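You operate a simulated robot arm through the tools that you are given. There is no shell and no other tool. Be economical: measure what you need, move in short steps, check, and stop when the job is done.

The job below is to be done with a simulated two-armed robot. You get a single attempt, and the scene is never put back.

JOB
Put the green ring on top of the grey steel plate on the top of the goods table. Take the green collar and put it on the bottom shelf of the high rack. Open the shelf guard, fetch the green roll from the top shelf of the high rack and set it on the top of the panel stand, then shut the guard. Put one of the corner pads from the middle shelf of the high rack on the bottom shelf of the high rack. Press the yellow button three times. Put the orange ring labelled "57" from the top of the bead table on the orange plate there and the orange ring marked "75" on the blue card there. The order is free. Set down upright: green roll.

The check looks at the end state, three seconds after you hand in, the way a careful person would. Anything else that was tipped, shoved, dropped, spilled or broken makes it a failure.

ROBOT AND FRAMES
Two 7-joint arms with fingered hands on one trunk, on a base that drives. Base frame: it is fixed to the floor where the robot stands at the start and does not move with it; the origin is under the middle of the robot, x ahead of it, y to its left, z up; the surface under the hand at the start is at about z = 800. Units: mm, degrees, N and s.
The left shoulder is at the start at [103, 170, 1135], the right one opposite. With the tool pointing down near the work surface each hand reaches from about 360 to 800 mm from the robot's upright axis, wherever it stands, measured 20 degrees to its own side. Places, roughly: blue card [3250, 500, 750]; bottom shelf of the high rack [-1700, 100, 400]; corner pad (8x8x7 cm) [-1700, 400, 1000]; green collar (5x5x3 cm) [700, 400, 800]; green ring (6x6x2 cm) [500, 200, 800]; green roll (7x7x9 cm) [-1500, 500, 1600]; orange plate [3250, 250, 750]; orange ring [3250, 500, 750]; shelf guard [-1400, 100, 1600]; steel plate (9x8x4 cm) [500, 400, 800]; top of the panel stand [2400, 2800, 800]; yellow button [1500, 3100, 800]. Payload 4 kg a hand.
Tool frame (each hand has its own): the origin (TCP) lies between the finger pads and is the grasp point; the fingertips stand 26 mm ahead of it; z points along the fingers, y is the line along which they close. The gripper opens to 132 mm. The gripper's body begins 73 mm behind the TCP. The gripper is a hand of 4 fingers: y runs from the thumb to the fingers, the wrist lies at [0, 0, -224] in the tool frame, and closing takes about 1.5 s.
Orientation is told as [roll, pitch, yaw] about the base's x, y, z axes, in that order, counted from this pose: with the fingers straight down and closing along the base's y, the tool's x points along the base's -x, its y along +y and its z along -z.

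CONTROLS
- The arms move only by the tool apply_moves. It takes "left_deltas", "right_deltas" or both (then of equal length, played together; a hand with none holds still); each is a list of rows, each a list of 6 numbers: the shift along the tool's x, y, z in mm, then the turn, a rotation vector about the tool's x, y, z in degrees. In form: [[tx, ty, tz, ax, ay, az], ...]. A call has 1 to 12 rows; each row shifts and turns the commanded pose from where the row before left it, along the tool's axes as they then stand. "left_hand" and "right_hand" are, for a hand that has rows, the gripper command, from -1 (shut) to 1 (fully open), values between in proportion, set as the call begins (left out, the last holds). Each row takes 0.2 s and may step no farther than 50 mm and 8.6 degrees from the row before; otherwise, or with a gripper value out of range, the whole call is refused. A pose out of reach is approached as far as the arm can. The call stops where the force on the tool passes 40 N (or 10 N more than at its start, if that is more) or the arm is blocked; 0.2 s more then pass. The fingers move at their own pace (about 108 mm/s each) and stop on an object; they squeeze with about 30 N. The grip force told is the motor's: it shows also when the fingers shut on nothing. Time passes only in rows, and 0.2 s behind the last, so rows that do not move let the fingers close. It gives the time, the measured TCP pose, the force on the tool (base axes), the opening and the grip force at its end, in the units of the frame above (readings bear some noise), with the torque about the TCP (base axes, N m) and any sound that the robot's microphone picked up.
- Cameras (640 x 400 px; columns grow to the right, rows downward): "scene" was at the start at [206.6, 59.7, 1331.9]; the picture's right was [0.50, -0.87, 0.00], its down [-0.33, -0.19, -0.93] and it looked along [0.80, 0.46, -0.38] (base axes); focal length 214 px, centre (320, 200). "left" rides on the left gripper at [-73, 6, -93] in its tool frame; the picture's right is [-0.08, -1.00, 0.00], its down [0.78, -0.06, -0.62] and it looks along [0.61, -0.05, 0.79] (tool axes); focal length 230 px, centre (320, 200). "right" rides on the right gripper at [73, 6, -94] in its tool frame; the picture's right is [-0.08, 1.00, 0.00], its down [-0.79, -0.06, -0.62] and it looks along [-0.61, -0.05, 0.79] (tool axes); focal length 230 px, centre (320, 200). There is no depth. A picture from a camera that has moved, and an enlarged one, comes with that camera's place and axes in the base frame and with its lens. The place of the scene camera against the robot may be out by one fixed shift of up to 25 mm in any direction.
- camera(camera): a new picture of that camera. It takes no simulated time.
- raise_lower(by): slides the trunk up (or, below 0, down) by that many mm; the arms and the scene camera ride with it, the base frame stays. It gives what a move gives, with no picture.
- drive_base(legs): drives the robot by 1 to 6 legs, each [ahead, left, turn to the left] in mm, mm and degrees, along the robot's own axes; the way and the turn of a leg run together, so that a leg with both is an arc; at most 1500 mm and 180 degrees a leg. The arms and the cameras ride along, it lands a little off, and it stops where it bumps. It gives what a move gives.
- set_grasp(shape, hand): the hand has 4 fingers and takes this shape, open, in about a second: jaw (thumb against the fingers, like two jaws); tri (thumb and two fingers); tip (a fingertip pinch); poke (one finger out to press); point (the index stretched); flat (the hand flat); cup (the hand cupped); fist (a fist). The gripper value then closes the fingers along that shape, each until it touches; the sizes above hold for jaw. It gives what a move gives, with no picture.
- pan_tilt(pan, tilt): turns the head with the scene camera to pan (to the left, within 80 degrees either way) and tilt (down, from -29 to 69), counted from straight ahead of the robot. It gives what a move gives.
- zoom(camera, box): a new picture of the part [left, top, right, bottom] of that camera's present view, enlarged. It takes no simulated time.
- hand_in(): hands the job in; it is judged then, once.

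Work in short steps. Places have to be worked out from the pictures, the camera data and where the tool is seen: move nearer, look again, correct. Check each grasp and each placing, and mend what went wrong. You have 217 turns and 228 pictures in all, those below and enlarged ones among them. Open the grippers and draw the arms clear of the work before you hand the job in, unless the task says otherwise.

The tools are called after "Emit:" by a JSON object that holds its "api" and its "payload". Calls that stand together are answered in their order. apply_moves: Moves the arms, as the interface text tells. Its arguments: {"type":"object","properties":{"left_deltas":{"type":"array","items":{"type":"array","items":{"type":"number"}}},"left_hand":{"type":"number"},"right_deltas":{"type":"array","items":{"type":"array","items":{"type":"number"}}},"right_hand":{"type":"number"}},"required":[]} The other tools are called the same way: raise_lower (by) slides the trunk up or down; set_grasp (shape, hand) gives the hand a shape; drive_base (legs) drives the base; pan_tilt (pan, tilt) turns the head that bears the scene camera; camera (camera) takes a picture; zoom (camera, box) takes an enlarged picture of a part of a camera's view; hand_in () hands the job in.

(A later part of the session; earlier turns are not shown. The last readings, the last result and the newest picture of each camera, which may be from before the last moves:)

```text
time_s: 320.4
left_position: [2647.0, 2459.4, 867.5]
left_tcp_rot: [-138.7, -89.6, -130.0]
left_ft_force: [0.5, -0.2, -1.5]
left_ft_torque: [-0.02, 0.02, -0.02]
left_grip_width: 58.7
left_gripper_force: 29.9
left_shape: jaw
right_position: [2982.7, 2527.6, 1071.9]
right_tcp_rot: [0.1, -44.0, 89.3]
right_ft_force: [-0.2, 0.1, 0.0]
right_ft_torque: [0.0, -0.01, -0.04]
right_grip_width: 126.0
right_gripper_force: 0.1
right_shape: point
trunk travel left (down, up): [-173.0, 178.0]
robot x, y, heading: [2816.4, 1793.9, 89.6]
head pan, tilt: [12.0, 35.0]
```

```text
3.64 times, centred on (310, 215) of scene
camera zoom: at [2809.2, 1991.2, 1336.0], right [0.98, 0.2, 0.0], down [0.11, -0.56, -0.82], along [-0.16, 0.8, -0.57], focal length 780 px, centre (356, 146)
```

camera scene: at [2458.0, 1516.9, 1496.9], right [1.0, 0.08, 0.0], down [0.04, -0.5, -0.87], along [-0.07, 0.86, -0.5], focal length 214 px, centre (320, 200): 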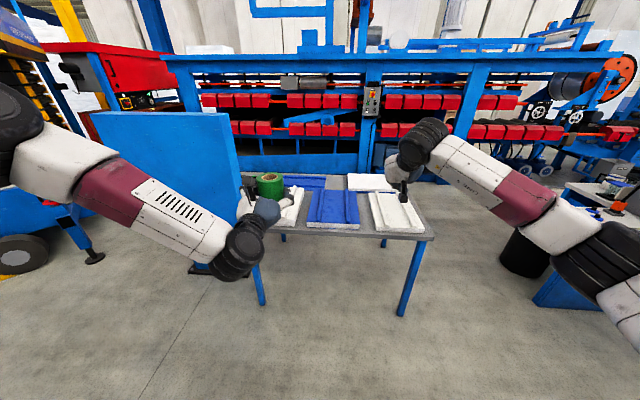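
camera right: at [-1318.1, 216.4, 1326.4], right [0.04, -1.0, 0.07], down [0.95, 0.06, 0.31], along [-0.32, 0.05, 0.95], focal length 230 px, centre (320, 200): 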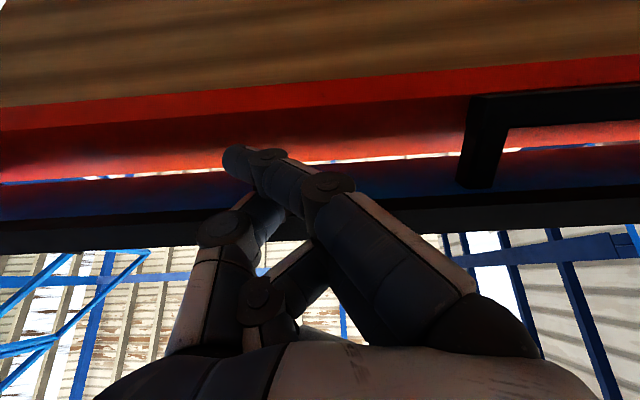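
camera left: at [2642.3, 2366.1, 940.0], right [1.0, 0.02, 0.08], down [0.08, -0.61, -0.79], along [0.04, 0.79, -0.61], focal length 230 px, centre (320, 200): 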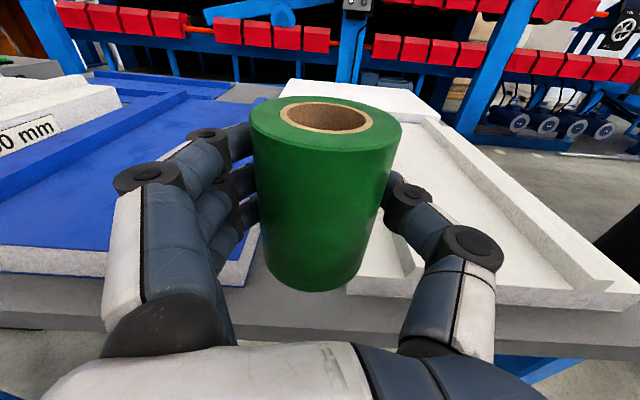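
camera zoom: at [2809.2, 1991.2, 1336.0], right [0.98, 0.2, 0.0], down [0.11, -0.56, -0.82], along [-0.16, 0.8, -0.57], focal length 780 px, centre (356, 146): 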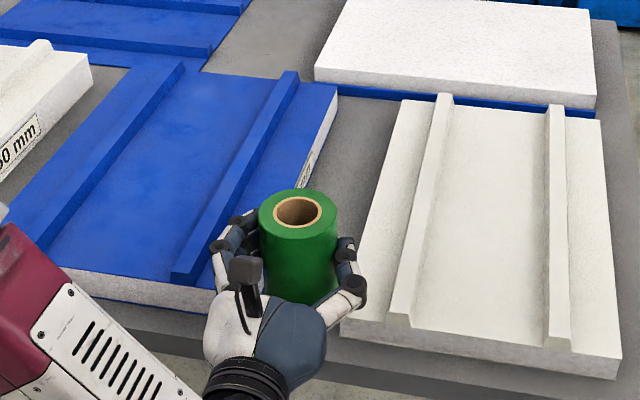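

The gap is actually only ~66 mm at the front, too narrow. The large free area is behind (x≈2405–2550, y≈2890–3110). I'll stand the roll temporarily on the flat middle of the blue panel, regrasp it from above, and then set it in the rear area.

Emit:
{"api": "apply_moves", "payload": {"left_deltas": [[-30, 0, 0, 0, 0, 0], [-30, 0, 0, 0, 0, 0], [0, 0, 0, 0, 0, 0]]}}

Emit:
{"api": "drive_base", "payload": {"legs": [[0, 176, 0], [75, 0, 0]]}}

Emit:
{"api": "camera", "payload": {"camera": "left"}}

Emit:
{"api": "zoom", "payload": {"camera": "scene", "box": [200, 110, 440, 270]}}

```text
time_s: 321.2
left_position: [2648.2, 2459.4, 927.9]
left_tcp_rot: [-139.8, -89.6, -129.1]
left_ft_force: [-0.6, -0.3, -1.7]
left_ft_torque: [-0.04, 0.02, -0.02]
left_grip_width: 58.7
left_gripper_force: 30.2
left_shape: jaw
right_position: [2981.9, 2527.9, 1073.2]
right_tcp_rot: [0.0, -43.9, 89.3]
right_ft_force: [0.3, 0.5, -0.1]
right_ft_torque: [-0.04, -0.03, 0.0]
right_grip_width: 126.0
right_gripper_force: 0.1
right_shape: point
trunk travel left (down, up): [-173.0, 178.0]
robot x, y, heading: [2818.6, 1795.5, 89.5]
head pan, tilt: [12.0, 35.0]
```

```text
time_s: 324.0
left_position: [2472.9, 2534.0, 927.1]
left_tcp_rot: [-136.6, -89.5, -132.3]
left_ft_force: [0.9, 0.4, -1.3]
left_ft_torque: [-0.02, 0.01, 0.01]
left_grip_width: 58.9
left_gripper_force: 29.4
left_shape: jaw
right_position: [2808.8, 2603.4, 1070.6]
right_tcp_rot: [0.1, -43.8, 89.4]
right_ft_force: [0.4, 0.3, -0.2]
right_ft_torque: [-0.01, -0.02, -0.01]
right_grip_width: 126.2
right_gripper_force: 0.0
right_shape: point
trunk travel left (down, up): [-173.0, 178.0]
robot x, y, heading: [2641.9, 1874.3, 89.4]
head pan, tilt: [12.0, 35.0]
```

```text
43 pictures are left
camera left: at [2468.9, 2440.6, 999.6], right [1.0, 0.02, 0.08], down [0.08, -0.61, -0.79], along [0.03, 0.79, -0.61], focal length 230 px, centre (320, 200)
```

left: 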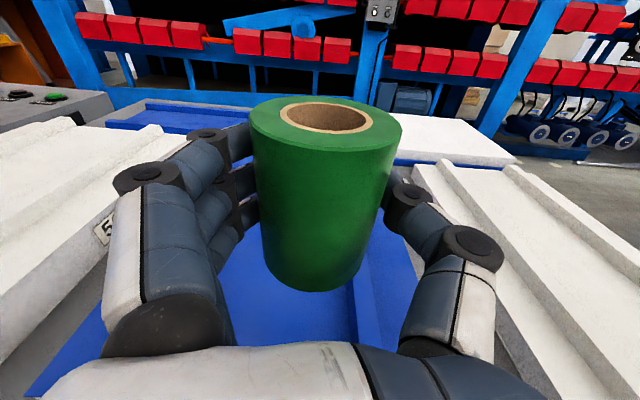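

```text
2.50 times, centred on (320, 190) of scene
camera zoom: at [2636.0, 2067.3, 1335.8], right [0.98, 0.2, 0.0], down [0.12, -0.56, -0.82], along [-0.16, 0.8, -0.57], focal length 536 px, centre (320, 225)
```

zoom: 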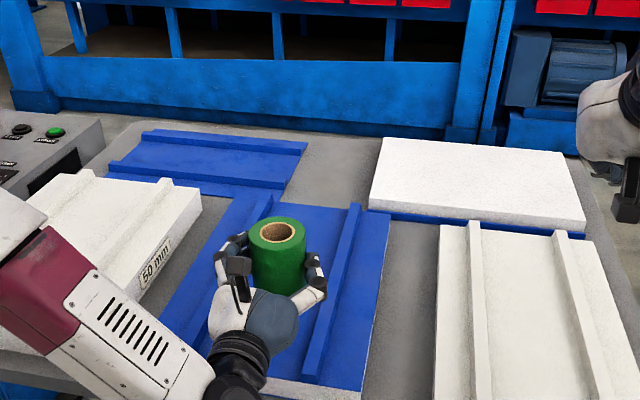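

Right ridge of the blue panel is at x≈2506, so I shift the roll to x≈2456 and lower to contact.

Emit:
{"api": "apply_moves", "payload": {"left_deltas": [[0, 17, 0, 0, 0, 0], [20, 0, 0, 0, 0, 0], [12, 0, 0, 0, 0, 0], [3, 0, 0, 0, 0, 0], [2, 0, 0, 0, 0, 0], [2, 0, 0, 0, 0, 0], [2, 0, 0, 0, 0, 0], [2, 0, 0, 0, 0, 0], [2, 0, 0, 0, 0, 0], [0, 0, 0, 0, 0, 0]]}}

Emit:
{"api": "zoom", "payload": {"camera": "scene", "box": [250, 160, 370, 260]}}

```text
time_s: 326.2
left_position: [2456.8, 2534.4, 883.8]
left_tcp_rot: [-141.0, -89.6, -127.9]
left_ft_force: [0.2, 0.1, -0.5]
left_ft_torque: [-0.05, -0.02, 0.02]
left_grip_width: 59.1
left_gripper_force: 29.8
left_shape: jaw
right_position: [2806.6, 2604.2, 1072.2]
right_tcp_rot: [0.0, -43.8, 89.3]
right_ft_force: [0.0, 1.3, 1.1]
right_ft_torque: [0.0, 0.01, 0.0]
right_grip_width: 126.1
right_gripper_force: 0.1
right_shape: point
trunk travel left (down, up): [-173.0, 178.0]
robot x, y, heading: [2643.4, 1869.4, 89.6]
head pan, tilt: [12.0, 35.0]
```

```text
4.00 times, centred on (310, 210) of scene
camera zoom: at [2636.0, 2066.3, 1336.0], right [0.98, 0.2, 0.0], down [0.12, -0.56, -0.82], along [-0.16, 0.8, -0.57], focal length 858 px, centre (360, 160)
```

zoom: 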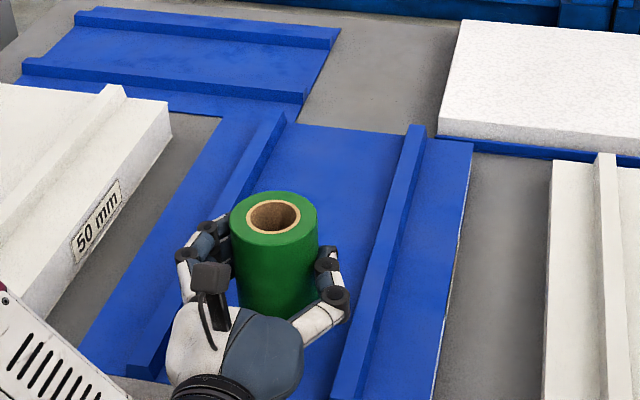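

No contact yet; keep lowering in 2 mm steps.

Emit:
{"api": "apply_moves", "payload": {"left_deltas": [[2, 0, 0, 0, 0, 0], [2, 0, 0, 0, 0, 0], [2, 0, 0, 0, 0, 0], [2, 0, 0, 0, 0, 0], [2, 0, 0, 0, 0, 0], [2, 0, 0, 0, 0, 0], [0, 0, 0, 0, 0, 0]]}}

```text
time_s: 327.8
left_position: [2456.7, 2533.4, 870.6]
left_tcp_rot: [-140.9, -89.5, -127.7]
left_ft_force: [-0.1, -0.3, -0.4]
left_ft_torque: [-0.04, 0.04, 0.01]
left_grip_width: 59.0
left_gripper_force: 29.9
left_shape: jaw
right_position: [2807.8, 2602.3, 1073.2]
right_tcp_rot: [0.1, -43.9, 89.3]
right_ft_force: [0.3, 0.6, 0.6]
right_ft_torque: [-0.01, -0.02, 0.0]
right_grip_width: 125.9
right_gripper_force: 0.2
right_shape: point
trunk travel left (down, up): [-173.0, 178.0]
robot x, y, heading: [2644.6, 1871.3, 89.6]
head pan, tilt: [12.0, 35.0]
```

Emit:
{"api": "apply_moves", "payload": {"left_deltas": [[2, 0, 0, 0, 0, 0], [2, 0, 0, 0, 0, 0], [2, 0, 0, 0, 0, 0], [2, 0, 0, 0, 0, 0], [2, 0, 0, 0, 0, 0], [2, 0, 0, 0, 0, 0], [2, 0, 0, 0, 0, 0], [0, 0, 0, 0, 0, 0]]}}

Emit:
{"api": "camera", "payload": {"camera": "left"}}

```text
time_s: 329.6
left_position: [2458.2, 2533.2, 855.5]
left_tcp_rot: [-141.0, -89.5, -127.8]
left_ft_force: [0.4, -1.2, -1.1]
left_ft_torque: [-0.03, 0.0, 0.05]
left_grip_width: 59.0
left_gripper_force: 30.1
left_shape: jaw
right_position: [2808.1, 2603.4, 1072.3]
right_tcp_rot: [0.1, -43.8, 89.4]
right_ft_force: [-1.0, -0.3, -0.7]
right_ft_torque: [0.02, -0.02, -0.02]
right_grip_width: 126.4
right_gripper_force: 0.0
right_shape: point
trunk travel left (down, up): [-173.0, 178.0]
robot x, y, heading: [2645.2, 1869.2, 89.4]
head pan, tilt: [12.0, 35.0]
```

```text
40 pictures are left
camera left: at [2452.2, 2439.6, 929.0], right [1.0, 0.02, 0.08], down [0.08, -0.61, -0.79], along [0.03, 0.79, -0.61], focal length 230 px, centre (320, 200)
```

left: 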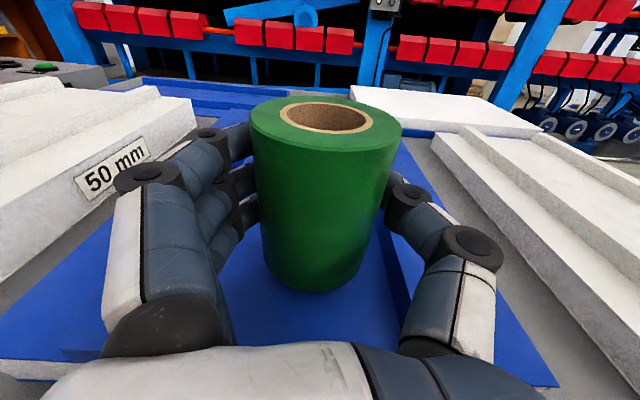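

Still none, so the stand's surface must be lower (~760). Continue lowering.

Emit:
{"api": "apply_moves", "payload": {"left_deltas": [[3, 0, 0, 0, 0, 0], [3, 0, 0, 0, 0, 0], [2, 0, 0, 0, 0, 0], [2, 0, 0, 0, 0, 0], [2, 0, 0, 0, 0, 0], [2, 0, 0, 0, 0, 0], [2, 0, 0, 0, 0, 0], [2, 0, 0, 0, 0, 0], [2, 0, 0, 0, 0, 0], [0, 0, 0, 0, 0, 0]]}}

```text
time_s: 331.8
left_position: [2457.1, 2534.3, 841.1]
left_tcp_rot: [-156.4, -89.2, -112.3]
left_ft_force: [-0.9, -0.2, 14.3]
left_ft_torque: [0.18, 0.05, 0.01]
left_grip_width: 58.9
left_gripper_force: 30.7
left_shape: jaw
right_position: [2808.3, 2602.1, 1074.3]
right_tcp_rot: [0.2, -44.0, 89.4]
right_ft_force: [-0.3, 0.7, -0.3]
right_ft_torque: [0.01, 0.0, -0.03]
right_grip_width: 126.3
right_gripper_force: 0.0
right_shape: point
trunk travel left (down, up): [-173.0, 178.0]
robot x, y, heading: [2640.6, 1871.1, 89.4]
head pan, tilt: [12.0, 35.0]
```

Contact: the blue panel's top is at z≈791. Release the roll there and retreat straight back.

Emit:
{"api": "apply_moves", "payload": {"left_deltas": [[-1.5, 0, 0, 0, 0, 0], [0, 0, 0, 0, 0, 0]]}}

Emit:
{"api": "apply_moves", "payload": {"left_deltas": [[0, 0, 0, 0, 0, 0], [0, 0, 0, 0, 0, 0], [0, 0, 0, 0, 0, 0], [0, 0, -20, 0, 0, 0], [0, 0, -40, 0, 0, 0], [0, 0, -45, 0, 0, 0], [-40, 0, -20, 0, 0, 0], [-45, 0, 0, 0, 0, 0], [-45, 0, 0, 0, 0, 0], [0, 0, 0, 0, 0, 0]], "left_hand": 0.45}}

Emit:
{"api": "camera", "payload": {"camera": "left"}}

```text
time_s: 332.4
left_position: [2457.6, 2534.4, 839.8]
left_tcp_rot: [-150.2, -89.4, -118.7]
left_ft_force: [0.6, 2.9, 13.9]
left_ft_torque: [0.18, 0.08, -0.02]
left_grip_width: 58.6
left_gripper_force: 30.1
left_shape: jaw
right_position: [2808.6, 2602.6, 1074.0]
right_tcp_rot: [0.1, -43.9, 89.4]
right_ft_force: [0.2, -0.3, -0.4]
right_ft_torque: [0.01, -0.01, 0.0]
right_grip_width: 126.2
right_gripper_force: 0.1
right_shape: point
trunk travel left (down, up): [-173.0, 178.0]
robot x, y, heading: [2641.6, 1870.7, 89.7]
head pan, tilt: [12.0, 35.0]
```

```text
time_s: 334.6
left_position: [2457.5, 2408.8, 968.1]
left_tcp_rot: [-141.4, -89.6, -127.4]
left_ft_force: [0.0, 1.1, -0.6]
left_ft_torque: [0.0, 0.01, 0.03]
left_grip_width: 95.2
left_gripper_force: 0.1
left_shape: jaw
right_position: [2809.9, 2603.4, 1071.0]
right_tcp_rot: [0.1, -43.9, 89.4]
right_ft_force: [-0.1, 0.4, 0.2]
right_ft_torque: [-0.02, -0.02, 0.02]
right_grip_width: 126.0
right_gripper_force: 0.2
right_shape: point
trunk travel left (down, up): [-173.0, 178.0]
robot x, y, heading: [2641.2, 1870.6, 89.4]
head pan, tilt: [12.0, 35.0]
```

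```text
39 pictures are left
camera left: at [2452.8, 2314.0, 1039.9], right [1.0, 0.02, 0.08], down [0.08, -0.61, -0.79], along [0.03, 0.79, -0.61], focal length 230 px, centre (320, 200)
```

left: 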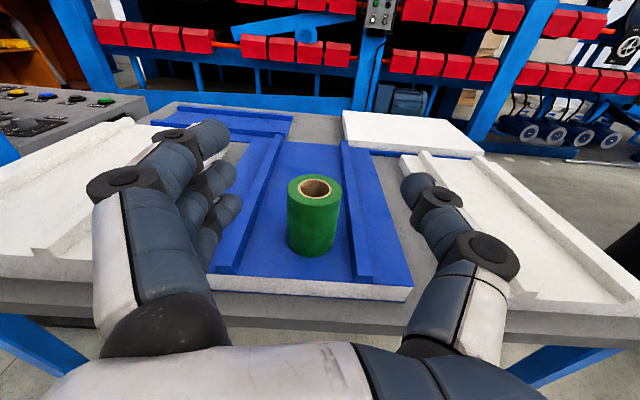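

The roll stands well. Rear free area: x≈2345–2535, y from ≈2880 back; target (2440,2940). Now pitch the hand down to ~22° tilt and raise it.

Emit:
{"api": "apply_moves", "payload": {"left_deltas": [[-10, 0, 0, 0, 8.5, 0], [-10, 0, 0, 0, 8.5, 0], [0, 0, 0, 0, 8.5, 0], [0, 0, 0, 0, 8.5, 0], [0, 0, 0, 0, 8.5, 0], [0, 0, 0, 0, 8.5, 0], [0, 0, 0, 0, 8.5, 0], [0, 0, 0, 0, 8.5, 0], [0, 0, 0, 0, 0, 0]], "left_hand": 0.6}}

Emit:
{"api": "drive_base", "payload": {"legs": [[115, 0, 0]]}}

Emit:
{"api": "camera", "payload": {"camera": "left"}}

```text
time_s: 336.6
left_position: [2458.8, 2409.2, 987.7]
left_tcp_rot: [-0.3, -22.4, 91.3]
left_ft_force: [-0.2, -0.1, 0.5]
left_ft_torque: [0.01, 0.01, 0.0]
left_grip_width: 105.2
left_gripper_force: 0.1
left_shape: jaw
right_position: [2808.5, 2602.0, 1072.4]
right_tcp_rot: [0.1, -43.9, 89.4]
right_ft_force: [0.0, 0.0, 0.5]
right_ft_torque: [-0.01, 0.03, -0.02]
right_grip_width: 126.0
right_gripper_force: 0.0
right_shape: point
trunk travel left (down, up): [-173.0, 178.0]
robot x, y, heading: [2641.8, 1868.6, 89.2]
head pan, tilt: [12.0, 35.0]
```

```text
time_s: 337.8
left_position: [2461.1, 2524.1, 987.7]
left_tcp_rot: [-0.3, -22.3, 91.4]
left_ft_force: [0.7, 0.5, -0.2]
left_ft_torque: [-0.01, 0.02, 0.01]
left_grip_width: 105.5
left_gripper_force: 0.1
left_shape: jaw
right_position: [2808.6, 2718.7, 1073.1]
right_tcp_rot: [0.1, -43.7, 89.3]
right_ft_force: [0.6, 1.2, 0.1]
right_ft_torque: [0.02, -0.02, -0.02]
right_grip_width: 125.7
right_gripper_force: 0.1
right_shape: point
trunk travel left (down, up): [-173.0, 178.0]
robot x, y, heading: [2644.1, 1983.3, 89.5]
head pan, tilt: [12.0, 35.0]
```

```text
38 pictures are left
camera left: at [2452.2, 2557.2, 1101.0], right [1.0, 0.09, 0.03], down [0.08, -0.96, 0.27], along [0.06, -0.27, -0.96], focal length 230 px, centre (320, 200)
```

left: 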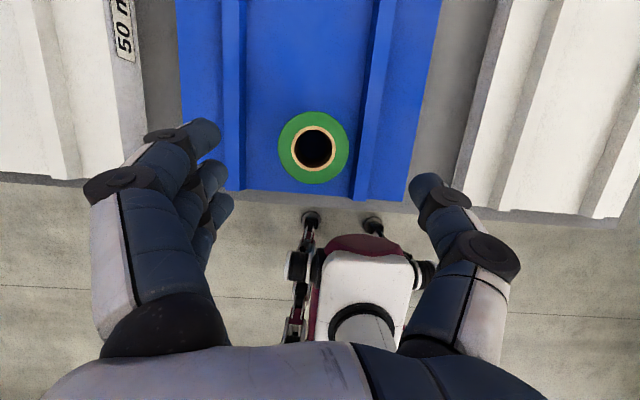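

Roll centre ≈(2455,2547). Lower over it with fingers to either side and grip its upper half.

Emit:
{"api": "apply_moves", "payload": {"left_deltas": [[7.5, 6, 31, 0, 0, 0], [7.5, 0, 31, 0, 0, 0], [7.5, 0, 31, 0, 0, 0], [7.5, 0, 31, 0, 0, 0], [0, 0, 0, 0, 0, 0]]}}

Emit:
{"api": "camera", "payload": {"camera": "left"}}

```text
time_s: 339.0
left_position: [2454.4, 2543.4, 861.5]
left_tcp_rot: [-0.2, -22.4, 91.4]
left_ft_force: [0.1, 0.3, 0.3]
left_ft_torque: [0.02, -0.02, 0.0]
left_grip_width: 105.3
left_gripper_force: 0.0
left_shape: jaw
right_position: [2809.6, 2718.0, 1072.8]
right_tcp_rot: [0.1, -43.9, 89.3]
right_ft_force: [-0.1, 0.1, -0.1]
right_ft_torque: [-0.03, -0.01, 0.01]
right_grip_width: 126.1
right_gripper_force: 0.1
right_shape: point
trunk travel left (down, up): [-173.0, 178.0]
robot x, y, heading: [2646.7, 1985.8, 89.5]
head pan, tilt: [12.0, 35.0]
```

```text
37 pictures are left
camera left: at [2446.3, 2575.0, 975.4], right [1.0, 0.09, 0.03], down [0.08, -0.96, 0.27], along [0.06, -0.27, -0.96], focal length 230 px, centre (320, 200)
```

left: 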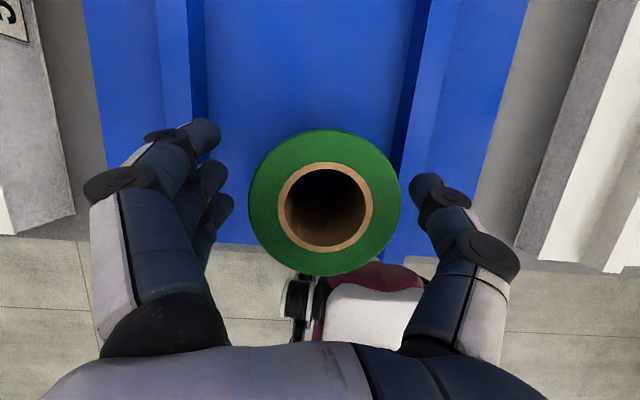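

Centred. Close and lift.

Emit:
{"api": "apply_moves", "payload": {"left_deltas": [[0, -3, 0, 0, 0, 0], [0, 0, 0, 0, 0, 0], [0, 0, 0, 0, 0, 0], [0, 0, 0, 0, 0, 0], [0, 0, 0, 0, 0, 0], [0, 0, 0, 0, 0, 0], [-6, 0, -14, 0, 0, 0], [-11, 0, -28, 0, 0, 0], [-15, 0, -37, 0, 0, 0], [0, 0, 0, 0, 0, 0]], "left_hand": -1}}

Emit:
{"api": "camera", "payload": {"camera": "left"}}

```text
time_s: 341.2
left_position: [2456.3, 2543.6, 946.4]
left_tcp_rot: [-0.2, -22.3, 91.3]
left_ft_force: [-0.3, 0.1, -2.0]
left_ft_torque: [0.02, 0.01, -0.03]
left_grip_width: 55.2
left_gripper_force: 30.3
left_shape: jaw
right_position: [2809.5, 2718.8, 1072.5]
right_tcp_rot: [0.2, -43.8, 89.4]
right_ft_force: [-0.7, 0.2, -0.2]
right_ft_torque: [0.01, -0.02, -0.01]
right_grip_width: 126.1
right_gripper_force: 0.0
right_shape: point
trunk travel left (down, up): [-173.0, 178.0]
robot x, y, heading: [2643.6, 1985.7, 89.4]
head pan, tilt: [12.0, 35.0]
```

```text
36 pictures are left
camera left: at [2449.0, 2575.7, 1060.0], right [1.0, 0.09, 0.03], down [0.08, -0.96, 0.27], along [0.06, -0.27, -0.96], focal length 230 px, centre (320, 200)
```

left: 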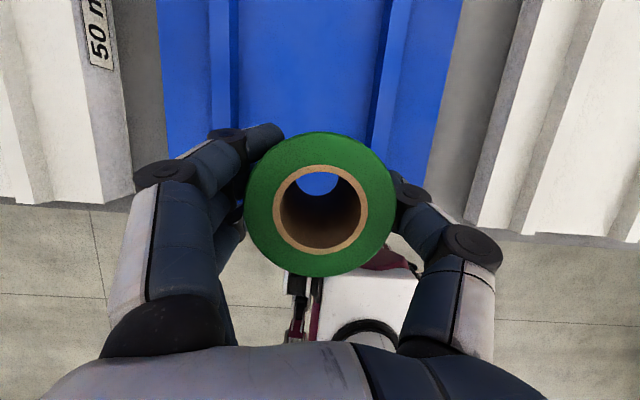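

Held upright. Drive 160 mm forward and extend the arm over the rear area.

Emit:
{"api": "drive_base", "payload": {"legs": [[160, 0, 0]]}}

Emit:
{"api": "apply_moves", "payload": {"left_deltas": [[-43, 4, 17.5, 0, 0, 0], [-43, 4, 17.5, 0, 0, 0], [-43, 4, 17.5, 0, 0, 0], [-43, 4, 17.5, 0, 0, 0], [-40, 0, 16.5, 0, 0, 0], [0, 0, 0, 0, 0, 0]]}}

Emit:
{"api": "camera", "payload": {"camera": "left"}}

Emit:
{"api": "zoom", "payload": {"camera": "scene", "box": [200, 100, 440, 250]}}

```text
time_s: 342.6
left_position: [2458.4, 2702.9, 946.4]
left_tcp_rot: [-0.2, -22.4, 91.3]
left_ft_force: [1.0, -0.2, -1.5]
left_ft_torque: [0.0, -0.02, 0.01]
left_grip_width: 55.3
left_gripper_force: 29.6
left_shape: jaw
right_position: [2810.8, 2879.0, 1071.4]
right_tcp_rot: [0.1, -43.8, 89.4]
right_ft_force: [-0.1, 0.7, -0.2]
right_ft_torque: [-0.01, -0.02, -0.01]
right_grip_width: 126.0
right_gripper_force: 0.1
right_shape: point
trunk travel left (down, up): [-173.0, 178.0]
robot x, y, heading: [2646.3, 2147.5, 89.7]
head pan, tilt: [12.0, 35.0]
```

```text
time_s: 344.0
left_position: [2436.8, 2931.0, 945.9]
left_tcp_rot: [-0.3, -22.3, 91.3]
left_ft_force: [-0.5, 0.2, -0.9]
left_ft_torque: [0.01, 0.03, -0.01]
left_grip_width: 55.1
left_gripper_force: 29.7
left_shape: jaw
right_position: [2809.2, 2876.6, 1073.1]
right_tcp_rot: [0.1, -43.8, 89.4]
right_ft_force: [0.1, 0.3, 0.0]
right_ft_torque: [-0.01, -0.03, -0.02]
right_grip_width: 126.1
right_gripper_force: 0.2
right_shape: point
trunk travel left (down, up): [-173.0, 178.0]
robot x, y, heading: [2648.8, 2145.2, 89.6]
head pan, tilt: [12.0, 35.0]
```

```text
35 pictures are left
camera left: at [2429.8, 2963.1, 1060.8], right [1.0, 0.09, 0.03], down [0.08, -0.96, 0.27], along [0.06, -0.27, -0.96], focal length 230 px, centre (320, 200)
```

left: 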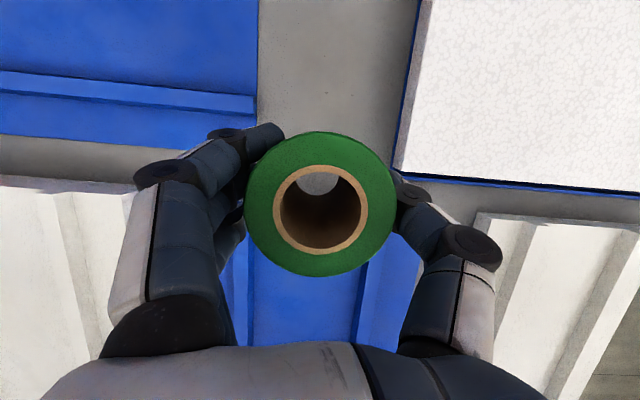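

```text
2.67 times, centred on (320, 175) of scene
camera zoom: at [2637.7, 2340.1, 1336.2], right [0.98, 0.2, 0.0], down [0.12, -0.56, -0.82], along [-0.16, 0.8, -0.57], focal length 572 px, centre (320, 267)
```

zoom: 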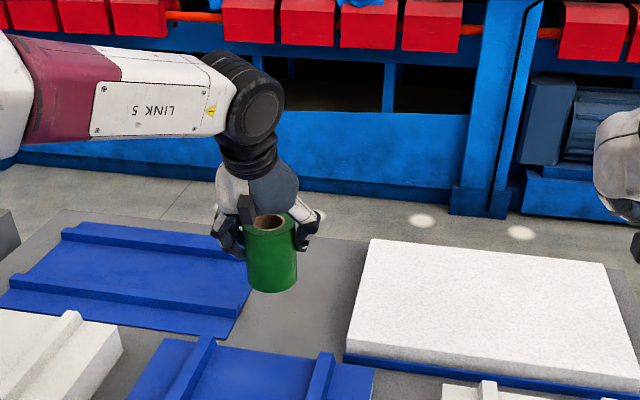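

The spot below is clear (≥40 mm to all neighbours). Lower 105 mm, then gently to contact.

Emit:
{"api": "apply_moves", "payload": {"left_deltas": [[13.3, 0, 32.4, 0, 0, 0], [13.3, 0, 32.4, 0, 0, 0], [13.3, 0, 32.4, 0, 0, 0], [1.5, 0, 3.7, 0, 0, 0], [1.1, 0, 2.8, 0, 0, 0], [0.8, 0, 1.9, 0, 0, 0], [0.8, 0, 1.9, 0, 0, 0], [0.8, 0, 1.9, 0, 0, 0], [0.8, 0, 1.9, 0, 0, 0], [0, 0, 0, 0, 0, 0]]}}

```text
time_s: 346.2
left_position: [2439.6, 2930.7, 826.3]
left_tcp_rot: [-0.3, -22.3, 91.3]
left_ft_force: [0.7, 0.4, -1.9]
left_ft_torque: [0.01, -0.01, 0.02]
left_grip_width: 55.1
left_gripper_force: 30.2
left_shape: jaw
right_position: [2810.5, 2877.6, 1072.9]
right_tcp_rot: [0.0, -43.9, 89.4]
right_ft_force: [1.2, 0.5, 0.8]
right_ft_torque: [-0.01, 0.01, 0.03]
right_grip_width: 126.1
right_gripper_force: 0.0
right_shape: point
trunk travel left (down, up): [-173.0, 178.0]
robot x, y, heading: [2645.7, 2144.0, 89.6]
head pan, tilt: [12.0, 35.0]
```

Continue down in 2 mm steps to contact.

Emit:
{"api": "apply_moves", "payload": {"left_deltas": [[0.8, 0, 1.9, 0, 0, 0], [0.8, 0, 1.9, 0, 0, 0], [0.8, 0, 1.9, 0, 0, 0], [0.8, 0, 1.9, 0, 0, 0], [0.8, 0, 1.9, 0, 0, 0], [0.8, 0, 1.9, 0, 0, 0], [0.8, 0, 1.9, 0, 0, 0], [0, 0, 0, 0, 0, 0]]}}

Emit:
{"api": "zoom", "payload": {"camera": "scene", "box": [240, 150, 360, 250]}}

```text
time_s: 348.0
left_position: [2439.0, 2931.9, 818.5]
left_tcp_rot: [-0.4, -23.0, 91.2]
left_ft_force: [-2.2, 6.5, 36.1]
left_ft_torque: [0.27, 0.18, 0.01]
left_grip_width: 55.1
left_gripper_force: 30.0
left_shape: jaw
right_position: [2810.4, 2874.9, 1076.5]
right_tcp_rot: [0.3, -44.2, 89.4]
right_ft_force: [0.8, -0.6, -0.4]
right_ft_torque: [-0.03, 0.0, 0.02]
right_grip_width: 126.2
right_gripper_force: 0.1
right_shape: point
trunk travel left (down, up): [-173.0, 178.0]
robot x, y, heading: [2643.0, 2143.9, 89.3]
head pan, tilt: [12.0, 35.0]
```

```text
4.00 times, centred on (300, 200) of scene
camera zoom: at [2638.9, 2337.0, 1337.1], right [0.98, 0.2, 0.0], down [0.11, -0.56, -0.82], along [-0.16, 0.8, -0.57], focal length 858 px, centre (400, 200)
```

zoom: 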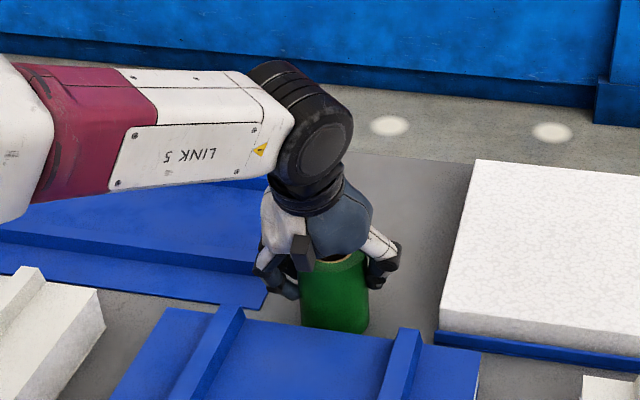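

Contact (surface z≈749). Ease off, open just enough, and lift straight up.

Emit:
{"api": "apply_moves", "payload": {"left_deltas": [[-1.5, 0, -3.7, 0, 0, 0], [0, 0, 0, 0, 0, 0]]}}

Emit:
{"api": "apply_moves", "payload": {"left_deltas": [[0, 0, 0, 0, 0, 0], [0, 0, 0, 0, 0, 0], [0, 0, 0, 0, 0, 0], [-5.7, 0, -14, 0, 0, 0], [-11, 0, -28, 0, 0, 0], [-17, 0, -41, 0, 0, 0], [-17, 0, -41, 0, 0, 0], [0, 0, 0, 0, 0, 0]], "left_hand": 0.28}}

Emit:
{"api": "camera", "payload": {"camera": "left"}}

```text
time_s: 348.6
left_position: [2440.9, 2929.7, 819.9]
left_tcp_rot: [-0.3, -22.5, 91.3]
left_ft_force: [-0.4, 4.6, 29.5]
left_ft_torque: [0.18, 0.12, -0.02]
left_grip_width: 55.0
left_gripper_force: 30.1
left_shape: jaw
right_position: [2812.0, 2875.7, 1074.3]
right_tcp_rot: [0.1, -44.0, 89.2]
right_ft_force: [0.3, -0.5, 0.2]
right_ft_torque: [0.0, 0.04, -0.02]
right_grip_width: 126.0
right_gripper_force: 0.0
right_shape: point
trunk travel left (down, up): [-173.0, 178.0]
robot x, y, heading: [2646.5, 2146.2, 89.6]
head pan, tilt: [12.0, 35.0]
```

```text
time_s: 350.4
left_position: [2437.0, 2931.2, 949.6]
left_tcp_rot: [-0.3, -22.3, 91.3]
left_ft_force: [0.6, -0.4, 0.2]
left_ft_torque: [-0.01, -0.01, -0.02]
left_grip_width: 84.0
left_gripper_force: 0.0
left_shape: jaw
right_position: [2810.1, 2878.4, 1072.5]
right_tcp_rot: [0.1, -43.9, 89.4]
right_ft_force: [0.7, 0.3, -0.6]
right_ft_torque: [-0.01, 0.02, 0.02]
right_grip_width: 126.0
right_gripper_force: 0.0
right_shape: point
trunk travel left (down, up): [-173.0, 178.0]
robot x, y, heading: [2643.0, 2146.1, 89.5]
head pan, tilt: [12.0, 35.0]
```

```text
32 pictures are left
camera left: at [2429.6, 2963.4, 1063.5], right [1.0, 0.09, 0.03], down [0.08, -0.96, 0.27], along [0.06, -0.27, -0.96], focal length 230 px, centre (320, 200)
```

left: 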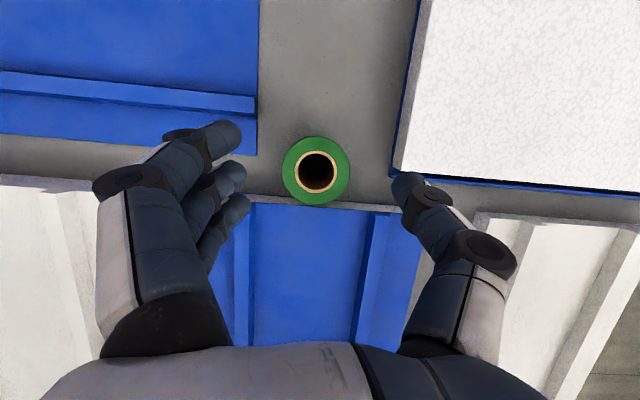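

The roll stands upright on the stand's top. Now the yellow button: the console lies behind the blue slab, so I go around to its left side and look.

Emit:
{"api": "drive_base", "payload": {"legs": [[-650, 0, 0], [0, 1400, 0], [0, 350, 0], [900, 0, 0]]}}

Emit:
{"api": "pan_tilt", "payload": {"pan": -35, "tilt": 25}}

Emit:
{"api": "camera", "payload": {"camera": "scene"}}

```text
time_s: 371.4
left_position: [696.8, 2682.2, 950.3]
left_tcp_rot: [-0.3, -22.4, 91.6]
left_ft_force: [-0.7, 0.5, -1.0]
left_ft_torque: [0.0, 0.02, -0.02]
left_grip_width: 84.2
left_gripper_force: 0.1
left_shape: jaw
right_position: [1068.8, 2625.5, 1070.1]
right_tcp_rot: [0.2, -42.9, 89.7]
right_ft_force: [-2.6, -6.8, 1.0]
right_ft_torque: [-0.01, -0.03, -0.08]
right_grip_width: 126.0
right_gripper_force: 0.1
right_shape: point
trunk travel left (down, up): [-173.0, 178.0]
robot x, y, heading: [908.7, 1902.2, 90.0]
head pan, tilt: [12.0, 35.0]
stopped in leg 4: the force on the tool passed its limit at 128 N (the readings are from after the stop); the commanded pose is now the measured one
```

```text
time_s: 372.5
left_position: [696.6, 2681.0, 950.6]
left_tcp_rot: [-0.4, -22.2, 91.7]
left_ft_force: [-0.2, -0.2, -0.5]
left_ft_torque: [0.02, -0.01, -0.04]
left_grip_width: 84.3
left_gripper_force: 0.1
left_shape: jaw
right_position: [1067.4, 2625.7, 1069.8]
right_tcp_rot: [0.2, -43.0, 89.9]
right_ft_force: [-1.8, -11.0, -1.6]
right_ft_torque: [-0.09, 0.02, -0.19]
right_grip_width: 126.3
right_gripper_force: 0.1
right_shape: point
trunk travel left (down, up): [-173.0, 178.0]
robot x, y, heading: [909.3, 1897.1, 89.8]
head pan, tilt: [-35.0, 25.0]
```

```text
31 pictures are left
camera scene: at [972.0, 2081.3, 1351.9], right [0.82, -0.58, 0.0], down [-0.24, -0.34, -0.91], along [0.52, 0.74, -0.42], focal length 214 px, centre (320, 200)
```

scene: 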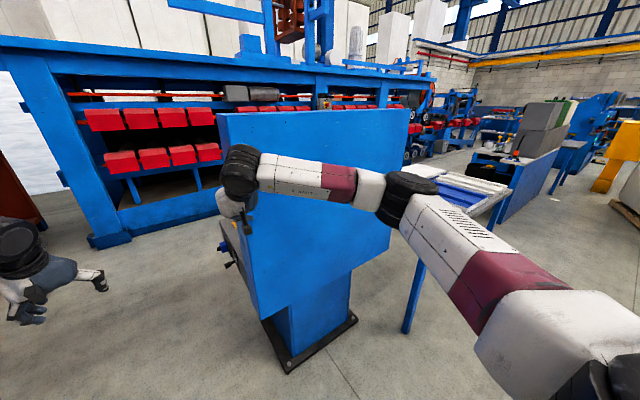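

The right hand bumped the blue slab (pedestal still upright); I back off. The console's buttons face the far side, so I'll go around the right end of the stand and come from behind, already turned to face −y.

Emit:
{"api": "drive_base", "payload": {"legs": [[-400, 0, 0], [0, -1450, 0], [0, -1150, 0], [0, 0, 180], [-1250, 0, 0], [-1200, 0, 0]]}}

Emit:
{"api": "drive_base", "payload": {"legs": [[0, -1000, 0], [0, -900, 0]]}}

Emit:
{"api": "pan_tilt", "payload": {"pan": 0, "tilt": 30}}

Emit:
{"api": "camera", "payload": {"camera": "scene"}}

```text
time_s: 416.3
left_position: [3804.5, 3149.7, 949.0]
left_tcp_rot: [-0.3, -22.4, -90.6]
left_ft_force: [-0.1, 0.2, 0.6]
left_ft_torque: [0.02, 0.02, -0.03]
left_grip_width: 84.3
left_gripper_force: 0.0
left_shape: jaw
right_position: [3435.6, 3219.7, 1069.3]
right_tcp_rot: [0.2, -42.9, -92.4]
right_ft_force: [-0.4, -0.1, -0.3]
right_ft_torque: [-0.01, 0.01, -0.05]
right_grip_width: 126.1
right_gripper_force: 0.0
right_shape: point
trunk travel left (down, up): [-173.0, 178.0]
robot x, y, heading: [3622.3, 3939.0, -92.5]
head pan, tilt: [-35.0, 25.0]
```

```text
time_s: 433.3
left_position: [1904.5, 3220.9, 948.9]
left_tcp_rot: [-0.2, -22.3, -90.6]
left_ft_force: [-0.4, -0.4, 0.8]
left_ft_torque: [0.03, -0.04, -0.04]
left_grip_width: 84.3
left_gripper_force: 0.0
left_shape: jaw
right_position: [1533.5, 3291.6, 1069.6]
right_tcp_rot: [0.2, -42.9, -92.4]
right_ft_force: [-0.2, 0.1, 0.1]
right_ft_torque: [-0.02, -0.01, -0.01]
right_grip_width: 126.0
right_gripper_force: 0.0
right_shape: point
trunk travel left (down, up): [-173.0, 178.0]
robot x, y, heading: [1720.4, 4015.6, -92.2]
head pan, tilt: [-35.0, 25.0]
```

```text
time_s: 434.3
left_position: [1903.8, 3221.4, 949.2]
left_tcp_rot: [-0.2, -22.2, -90.5]
left_ft_force: [-1.6, 0.6, -0.7]
left_ft_torque: [-0.06, 0.02, -0.01]
left_grip_width: 84.1
left_gripper_force: 0.1
left_shape: jaw
right_position: [1534.8, 3291.0, 1070.0]
right_tcp_rot: [0.2, -42.9, -92.4]
right_ft_force: [0.8, -0.8, -0.3]
right_ft_torque: [-0.01, 0.03, -0.01]
right_grip_width: 126.3
right_gripper_force: 0.1
right_shape: point
trunk travel left (down, up): [-173.0, 178.0]
robot x, y, heading: [1720.8, 4018.0, -92.4]
head pan, tilt: [0.0, 30.0]
```

```text
30 pictures are left
camera scene: at [1724.0, 3841.1, 1343.8], right [-1.0, 0.04, 0.0], down [0.02, 0.5, -0.87], along [-0.04, -0.87, -0.5], focal length 214 px, centre (320, 200)
```

scene: 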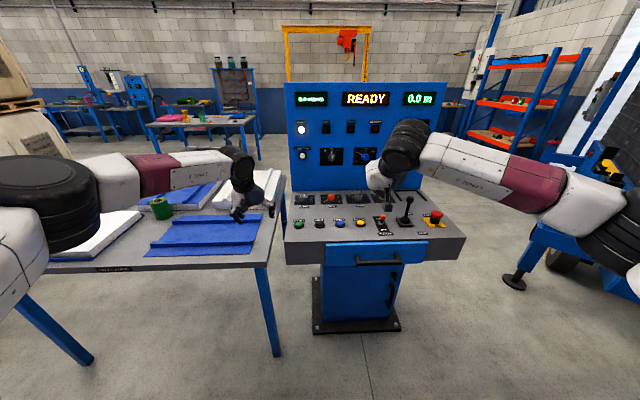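

Now I see the console: green, black, blue, yellow buttons in a row; yellow ≈(1517,3092,800). I shape the right hand to poke, point it down and move above the button.

Emit:
{"api": "set_grasp", "payload": {"hand": "right", "shape": "poke"}}

Emit:
{"api": "apply_moves", "payload": {"right_deltas": [[0, 0, 0, 0, 8.5, 0], [0, 0, 0, 0, 8.5, 0], [0, 0, 0, 0, 8.5, 0], [0, 0, 0, 0, 8.5, 0], [0, 0, 0, 0, 8.5, 0], [0, 0, 0, 0, 0, 0]]}}

Emit:
{"api": "drive_base", "payload": {"legs": [[190, 0, 2.3]]}}

Emit:
{"api": "apply_moves", "payload": {"right_deltas": [[0, 0, 30, 0, 0, 0], [0, 0, 30, 0, 0, 0], [0, 0, 30, 0, 0, 0], [0, 0, 0, 0, 0, 0]]}}

Emit:
{"api": "camera", "payload": {"camera": "right"}}

```text
time_s: 435.2
left_position: [1902.8, 3221.8, 949.2]
left_tcp_rot: [-0.3, -22.4, -90.6]
left_ft_force: [0.0, 0.5, -0.4]
left_ft_torque: [0.04, 0.02, 0.02]
left_grip_width: 84.2
left_gripper_force: 0.0
left_shape: jaw
right_position: [1533.5, 3290.5, 1069.1]
right_tcp_rot: [0.2, -42.9, -92.4]
right_ft_force: [0.9, 0.0, -0.6]
right_ft_torque: [-0.01, 0.01, -0.05]
right_grip_width: 0.0
right_gripper_force: 0.0
right_shape: poke
trunk travel left (down, up): [-173.0, 178.0]
robot x, y, heading: [1721.2, 4014.2, -92.4]
head pan, tilt: [0.0, 30.0]
```

```text
time_s: 436.6
left_position: [1902.2, 3221.1, 950.3]
left_tcp_rot: [-0.3, -22.3, -90.5]
left_ft_force: [0.5, 0.7, 0.5]
left_ft_torque: [0.0, -0.01, 0.01]
left_grip_width: 83.8
left_gripper_force: 0.1
left_shape: jaw
right_position: [1533.3, 3291.8, 1070.1]
right_tcp_rot: [0.2, -0.5, -92.2]
right_ft_force: [-0.6, 0.7, 0.0]
right_ft_torque: [0.03, -0.01, 0.01]
right_grip_width: 0.0
right_gripper_force: 0.0
right_shape: poke
trunk travel left (down, up): [-173.0, 178.0]
robot x, y, heading: [1723.8, 4013.7, -92.3]
head pan, tilt: [0.0, 30.0]
```

```text
time_s: 438.2
left_position: [1930.7, 3037.7, 948.7]
left_tcp_rot: [-0.3, -22.1, -88.3]
left_ft_force: [0.1, 0.0, -1.6]
left_ft_torque: [0.04, 0.01, 0.0]
left_grip_width: 84.1
left_gripper_force: 0.1
left_shape: jaw
right_position: [1558.1, 3096.5, 1069.1]
right_tcp_rot: [0.1, -0.4, -90.0]
right_ft_force: [-0.1, -0.3, 0.7]
right_ft_torque: [0.0, 0.01, 0.0]
right_grip_width: 0.0
right_gripper_force: 0.0
right_shape: poke
trunk travel left (down, up): [-173.0, 178.0]
robot x, y, heading: [1718.9, 3826.4, -90.3]
head pan, tilt: [0.0, 30.0]
```

```text
time_s: 439.2
left_position: [1930.6, 3039.9, 949.2]
left_tcp_rot: [-0.3, -22.3, -88.4]
left_ft_force: [-0.1, 0.7, 0.2]
left_ft_torque: [-0.02, -0.03, 0.0]
left_grip_width: 84.1
left_gripper_force: 0.1
left_shape: jaw
right_position: [1559.0, 3094.6, 980.2]
right_tcp_rot: [0.1, -0.6, -90.1]
right_ft_force: [-0.8, 0.0, 0.6]
right_ft_torque: [0.01, -0.01, -0.01]
right_grip_width: 0.0
right_gripper_force: 0.2
right_shape: poke
trunk travel left (down, up): [-173.0, 178.0]
robot x, y, heading: [1716.9, 3820.5, -90.2]
head pan, tilt: [0.0, 30.0]
```

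```text
29 pictures are left
camera right: at [1564.3, 3169.7, 1073.5], right [1.0, -0.08, 0.0], down [-0.06, -0.78, 0.62], along [-0.05, -0.62, -0.78], focal length 230 px, centre (320, 200)
```

right: 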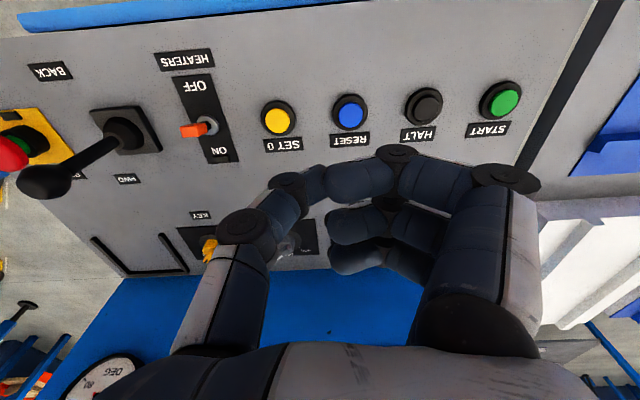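

The yellow "SET 0" button is at ≈(1505,3080). The poke tip is ≈(1545,3090). Shift and lower to ~25 mm above it for a check.

Emit:
{"api": "apply_moves", "payload": {"right_deltas": [[-5, -20, 0, 0, 0, 0], [-5, -20, 30, 0, 0, 0], [0, 0, 35, 0, 0, 0], [0, 0, 35, 0, 0, 0], [0, 0, 0, 0, 0, 0]]}}

Emit:
{"api": "camera", "payload": {"camera": "right"}}

Emit:
{"api": "zoom", "payload": {"camera": "scene", "box": [260, 180, 460, 300]}}

```text
time_s: 440.4
left_position: [1931.0, 3040.2, 948.9]
left_tcp_rot: [-0.2, -22.3, -88.3]
left_ft_force: [-0.6, -0.4, 0.1]
left_ft_torque: [0.01, 0.0, 0.0]
left_grip_width: 84.0
left_gripper_force: 0.0
left_shape: jaw
right_position: [1518.2, 3085.0, 879.7]
right_tcp_rot: [0.1, -0.4, -90.1]
right_ft_force: [0.9, -0.2, -0.4]
right_ft_torque: [0.0, 0.01, 0.0]
right_grip_width: 0.1
right_gripper_force: 0.0
right_shape: poke
trunk travel left (down, up): [-173.0, 178.0]
robot x, y, heading: [1718.9, 3824.6, -90.2]
head pan, tilt: [0.0, 30.0]
```

```text
28 pictures are left
camera right: at [1523.8, 3159.6, 972.3], right [1.0, -0.08, 0.0], down [-0.06, -0.78, 0.62], along [-0.05, -0.62, -0.78], focal length 230 px, centre (320, 200)
```

right: 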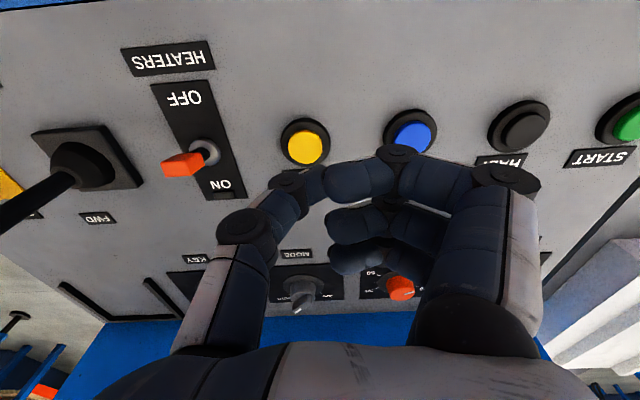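

```text
3.20 times, centred on (360, 240) of scene
camera zoom: at [1727.4, 3651.8, 1344.0], right [-1.0, 0.0, 0.0], down [0.0, 0.5, -0.87], along [0.0, -0.87, -0.5], focal length 686 px, centre (192, 72)
```

zoom: 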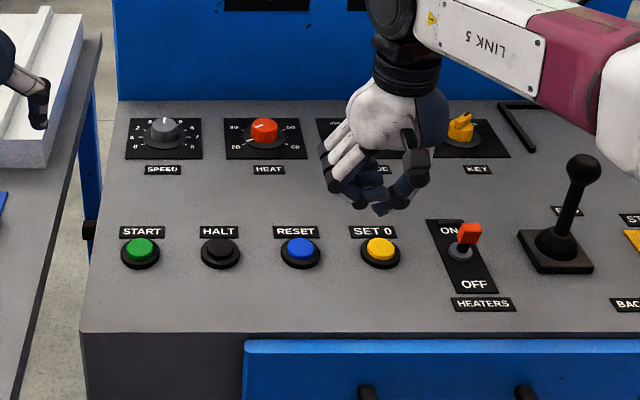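

Triangulated: button top ≈(1505,3084,812), poke tip ≈(1507,3089,872). Move 5 mm forward and press slowly.

Emit:
{"api": "apply_moves", "payload": {"right_deltas": [[-5, -2, 20, 0, 0, 0], [0, 0, 20, 0, 0, 0], [0, 0, 8, 0, 0, 0], [0, 0, 5, 0, 0, 0], [0, 0, 4, 0, 0, 0], [0, 0, 3, 0, 0, 0], [0, 0, 3, 0, 0, 0], [0, 0, 3, 0, 0, 0], [0, 0, 0, 0, 0, 0]]}}

Emit:
{"api": "camera", "payload": {"camera": "right"}}

```text
time_s: 442.4
left_position: [1930.1, 3040.0, 949.6]
left_tcp_rot: [-0.4, -22.3, -88.3]
left_ft_force: [0.4, 1.0, -0.2]
left_ft_torque: [0.01, 0.02, 0.0]
left_grip_width: 84.0
left_gripper_force: 0.2
left_shape: jaw
right_position: [1517.9, 3083.0, 814.9]
right_tcp_rot: [0.2, -0.5, -89.9]
right_ft_force: [2.7, -0.5, 4.5]
right_ft_torque: [-0.06, -0.04, 0.0]
right_grip_width: 0.0
right_gripper_force: 0.1
right_shape: poke
right hand out of reach, approached as far as the arm can: row 5
trunk travel left (down, up): [-173.0, 178.0]
robot x, y, heading: [1716.1, 3825.9, -89.8]
head pan, tilt: [0.0, 30.0]
heard: click
```

```text
26 pictures are left
camera right: at [1523.0, 3158.4, 907.5], right [1.0, -0.08, 0.0], down [-0.06, -0.78, 0.62], along [-0.05, -0.62, -0.78], focal length 230 px, centre (320, 200)
```

right: 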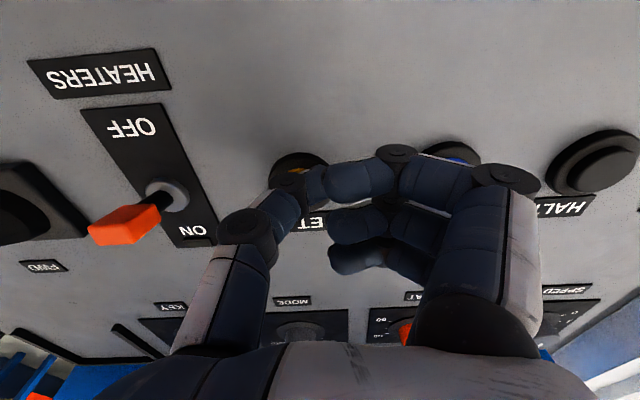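

Click heard — one press. Release and press again, one at a time.

Emit:
{"api": "apply_moves", "payload": {"right_deltas": [[0, 0, -10, 0, 0, 0], [0, 0, -12, 0, 0, 0], [0, 0, 0, 0, 0, 0], [0, 0, 0, 0, 0, 0]]}}

Emit:
{"api": "apply_moves", "payload": {"right_deltas": [[0, 0, 10, 0, 0, 0], [0, 0, 6, 0, 0, 0], [0, 0, 3, 0, 0, 0], [0, 0, 3, 0, 0, 0], [0, 0, 0, 0, 0, 0]]}}

Emit:
{"api": "apply_moves", "payload": {"right_deltas": [[0, 0, -10, 0, 0, 0], [0, 0, -12, 0, 0, 0], [0, 0, 0, 0, 0, 0], [0, 0, 0, 0, 0, 0]]}}

```text
time_s: 443.4
left_position: [1930.0, 3040.2, 949.8]
left_tcp_rot: [-0.4, -22.3, -88.3]
left_ft_force: [0.2, -0.4, 0.4]
left_ft_torque: [0.01, -0.02, 0.02]
left_grip_width: 84.2
left_gripper_force: 0.0
left_shape: jaw
right_position: [1516.8, 3081.6, 834.6]
right_tcp_rot: [0.1, -0.5, -90.2]
right_ft_force: [-0.3, 0.5, 0.1]
right_ft_torque: [0.0, -0.03, -0.01]
right_grip_width: 0.1
right_gripper_force: 0.0
right_shape: poke
trunk travel left (down, up): [-173.0, 178.0]
robot x, y, heading: [1715.5, 3820.4, -90.0]
head pan, tilt: [0.0, 30.0]
```

```text
time_s: 444.6
left_position: [1930.5, 3039.6, 950.2]
left_tcp_rot: [-0.3, -22.4, -88.2]
left_ft_force: [-1.2, -0.5, -0.5]
left_ft_torque: [0.03, -0.03, -0.01]
left_grip_width: 84.3
left_gripper_force: 0.1
left_shape: jaw
right_position: [1517.4, 3083.1, 814.8]
right_tcp_rot: [0.0, -0.6, -90.0]
right_ft_force: [0.8, -1.5, 4.9]
right_ft_torque: [-0.04, -0.02, 0.04]
right_grip_width: 0.2
right_gripper_force: 0.1
right_shape: poke
trunk travel left (down, up): [-173.0, 178.0]
robot x, y, heading: [1718.6, 3822.6, -90.1]
head pan, tilt: [0.0, 30.0]
heard: click
```

```text
time_s: 445.6
left_position: [1930.7, 3040.7, 949.2]
left_tcp_rot: [-0.4, -22.3, -88.2]
left_ft_force: [0.8, -0.5, 0.2]
left_ft_torque: [0.01, 0.0, 0.0]
left_grip_width: 83.8
left_gripper_force: 0.0
left_shape: jaw
right_position: [1516.6, 3083.0, 837.1]
right_tcp_rot: [0.1, -0.5, -90.1]
right_ft_force: [0.1, -0.9, 0.0]
right_ft_torque: [0.03, 0.02, -0.02]
right_grip_width: 0.0
right_gripper_force: 0.0
right_shape: poke
trunk travel left (down, up): [-173.0, 178.0]
robot x, y, heading: [1715.5, 3824.0, -90.2]
head pan, tilt: [0.0, 30.0]
```

Second click heard. Third press, then lift away.

Emit:
{"api": "apply_moves", "payload": {"right_deltas": [[0, 0, 10, 0, 0, 0], [0, 0, 6, 0, 0, 0], [0, 0, 3, 0, 0, 0], [0, 0, 3, 0, 0, 0], [0, 0, 0, 0, 0, 0]]}}

Emit:
{"api": "apply_moves", "payload": {"right_deltas": [[0, 0, -15, 0, 0, 0], [0, 0, -40, 0, 0, 0], [0, 0, -45, 0, 0, 0], [0, 0, -45, 0, 0, 0], [0, 0, -45, 0, 0, 0], [0, 0, 0, 0, 0, 0]]}}

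Emit:
{"api": "zoom", "payload": {"camera": "scene", "box": [200, 80, 480, 280]}}

```text
time_s: 446.8
left_position: [1930.4, 3041.1, 950.1]
left_tcp_rot: [-0.3, -22.3, -88.3]
left_ft_force: [0.1, 0.2, 0.5]
left_ft_torque: [-0.02, 0.0, 0.02]
left_grip_width: 84.1
left_gripper_force: 0.0
left_shape: jaw
right_position: [1516.5, 3081.6, 814.7]
right_tcp_rot: [0.2, -0.5, -90.0]
right_ft_force: [2.1, -0.8, 4.6]
right_ft_torque: [-0.06, -0.06, 0.04]
right_grip_width: 0.0
right_gripper_force: 0.1
right_shape: poke
trunk travel left (down, up): [-173.0, 178.0]
robot x, y, heading: [1714.1, 3822.3, -90.3]
head pan, tilt: [0.0, 30.0]
heard: click
```

```text
time_s: 448.2
left_position: [1930.5, 3039.1, 947.6]
left_tcp_rot: [-0.4, -22.3, -88.3]
left_ft_force: [0.3, 0.4, -0.3]
left_ft_torque: [-0.01, 0.02, 0.01]
left_grip_width: 84.2
left_gripper_force: 0.1
left_shape: jaw
right_position: [1515.2, 3082.2, 1004.7]
right_tcp_rot: [0.1, -0.3, -90.1]
right_ft_force: [0.2, -0.1, 0.1]
right_ft_torque: [0.01, 0.01, 0.03]
right_grip_width: 0.0
right_gripper_force: 0.0
right_shape: poke
trunk travel left (down, up): [-173.0, 178.0]
robot x, y, heading: [1715.4, 3825.2, -90.1]
head pan, tilt: [0.0, 30.0]
```

```text
2.00 times, centred on (340, 180) of scene
camera zoom: at [1727.1, 3650.9, 1343.6], right [-1.0, 0.0, 0.0], down [0.0, 0.5, -0.87], along [0.0, -0.87, -0.5], focal length 429 px, centre (280, 240)
```

zoom: 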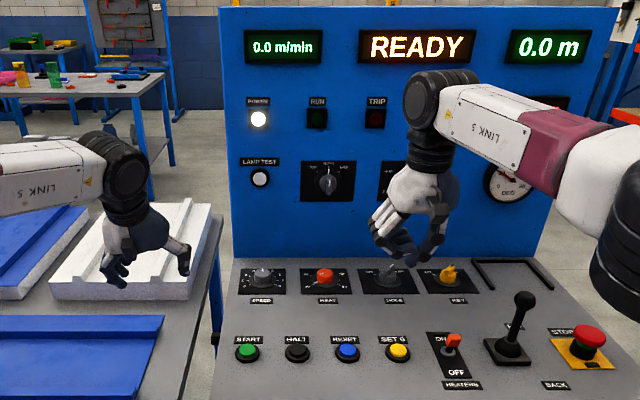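

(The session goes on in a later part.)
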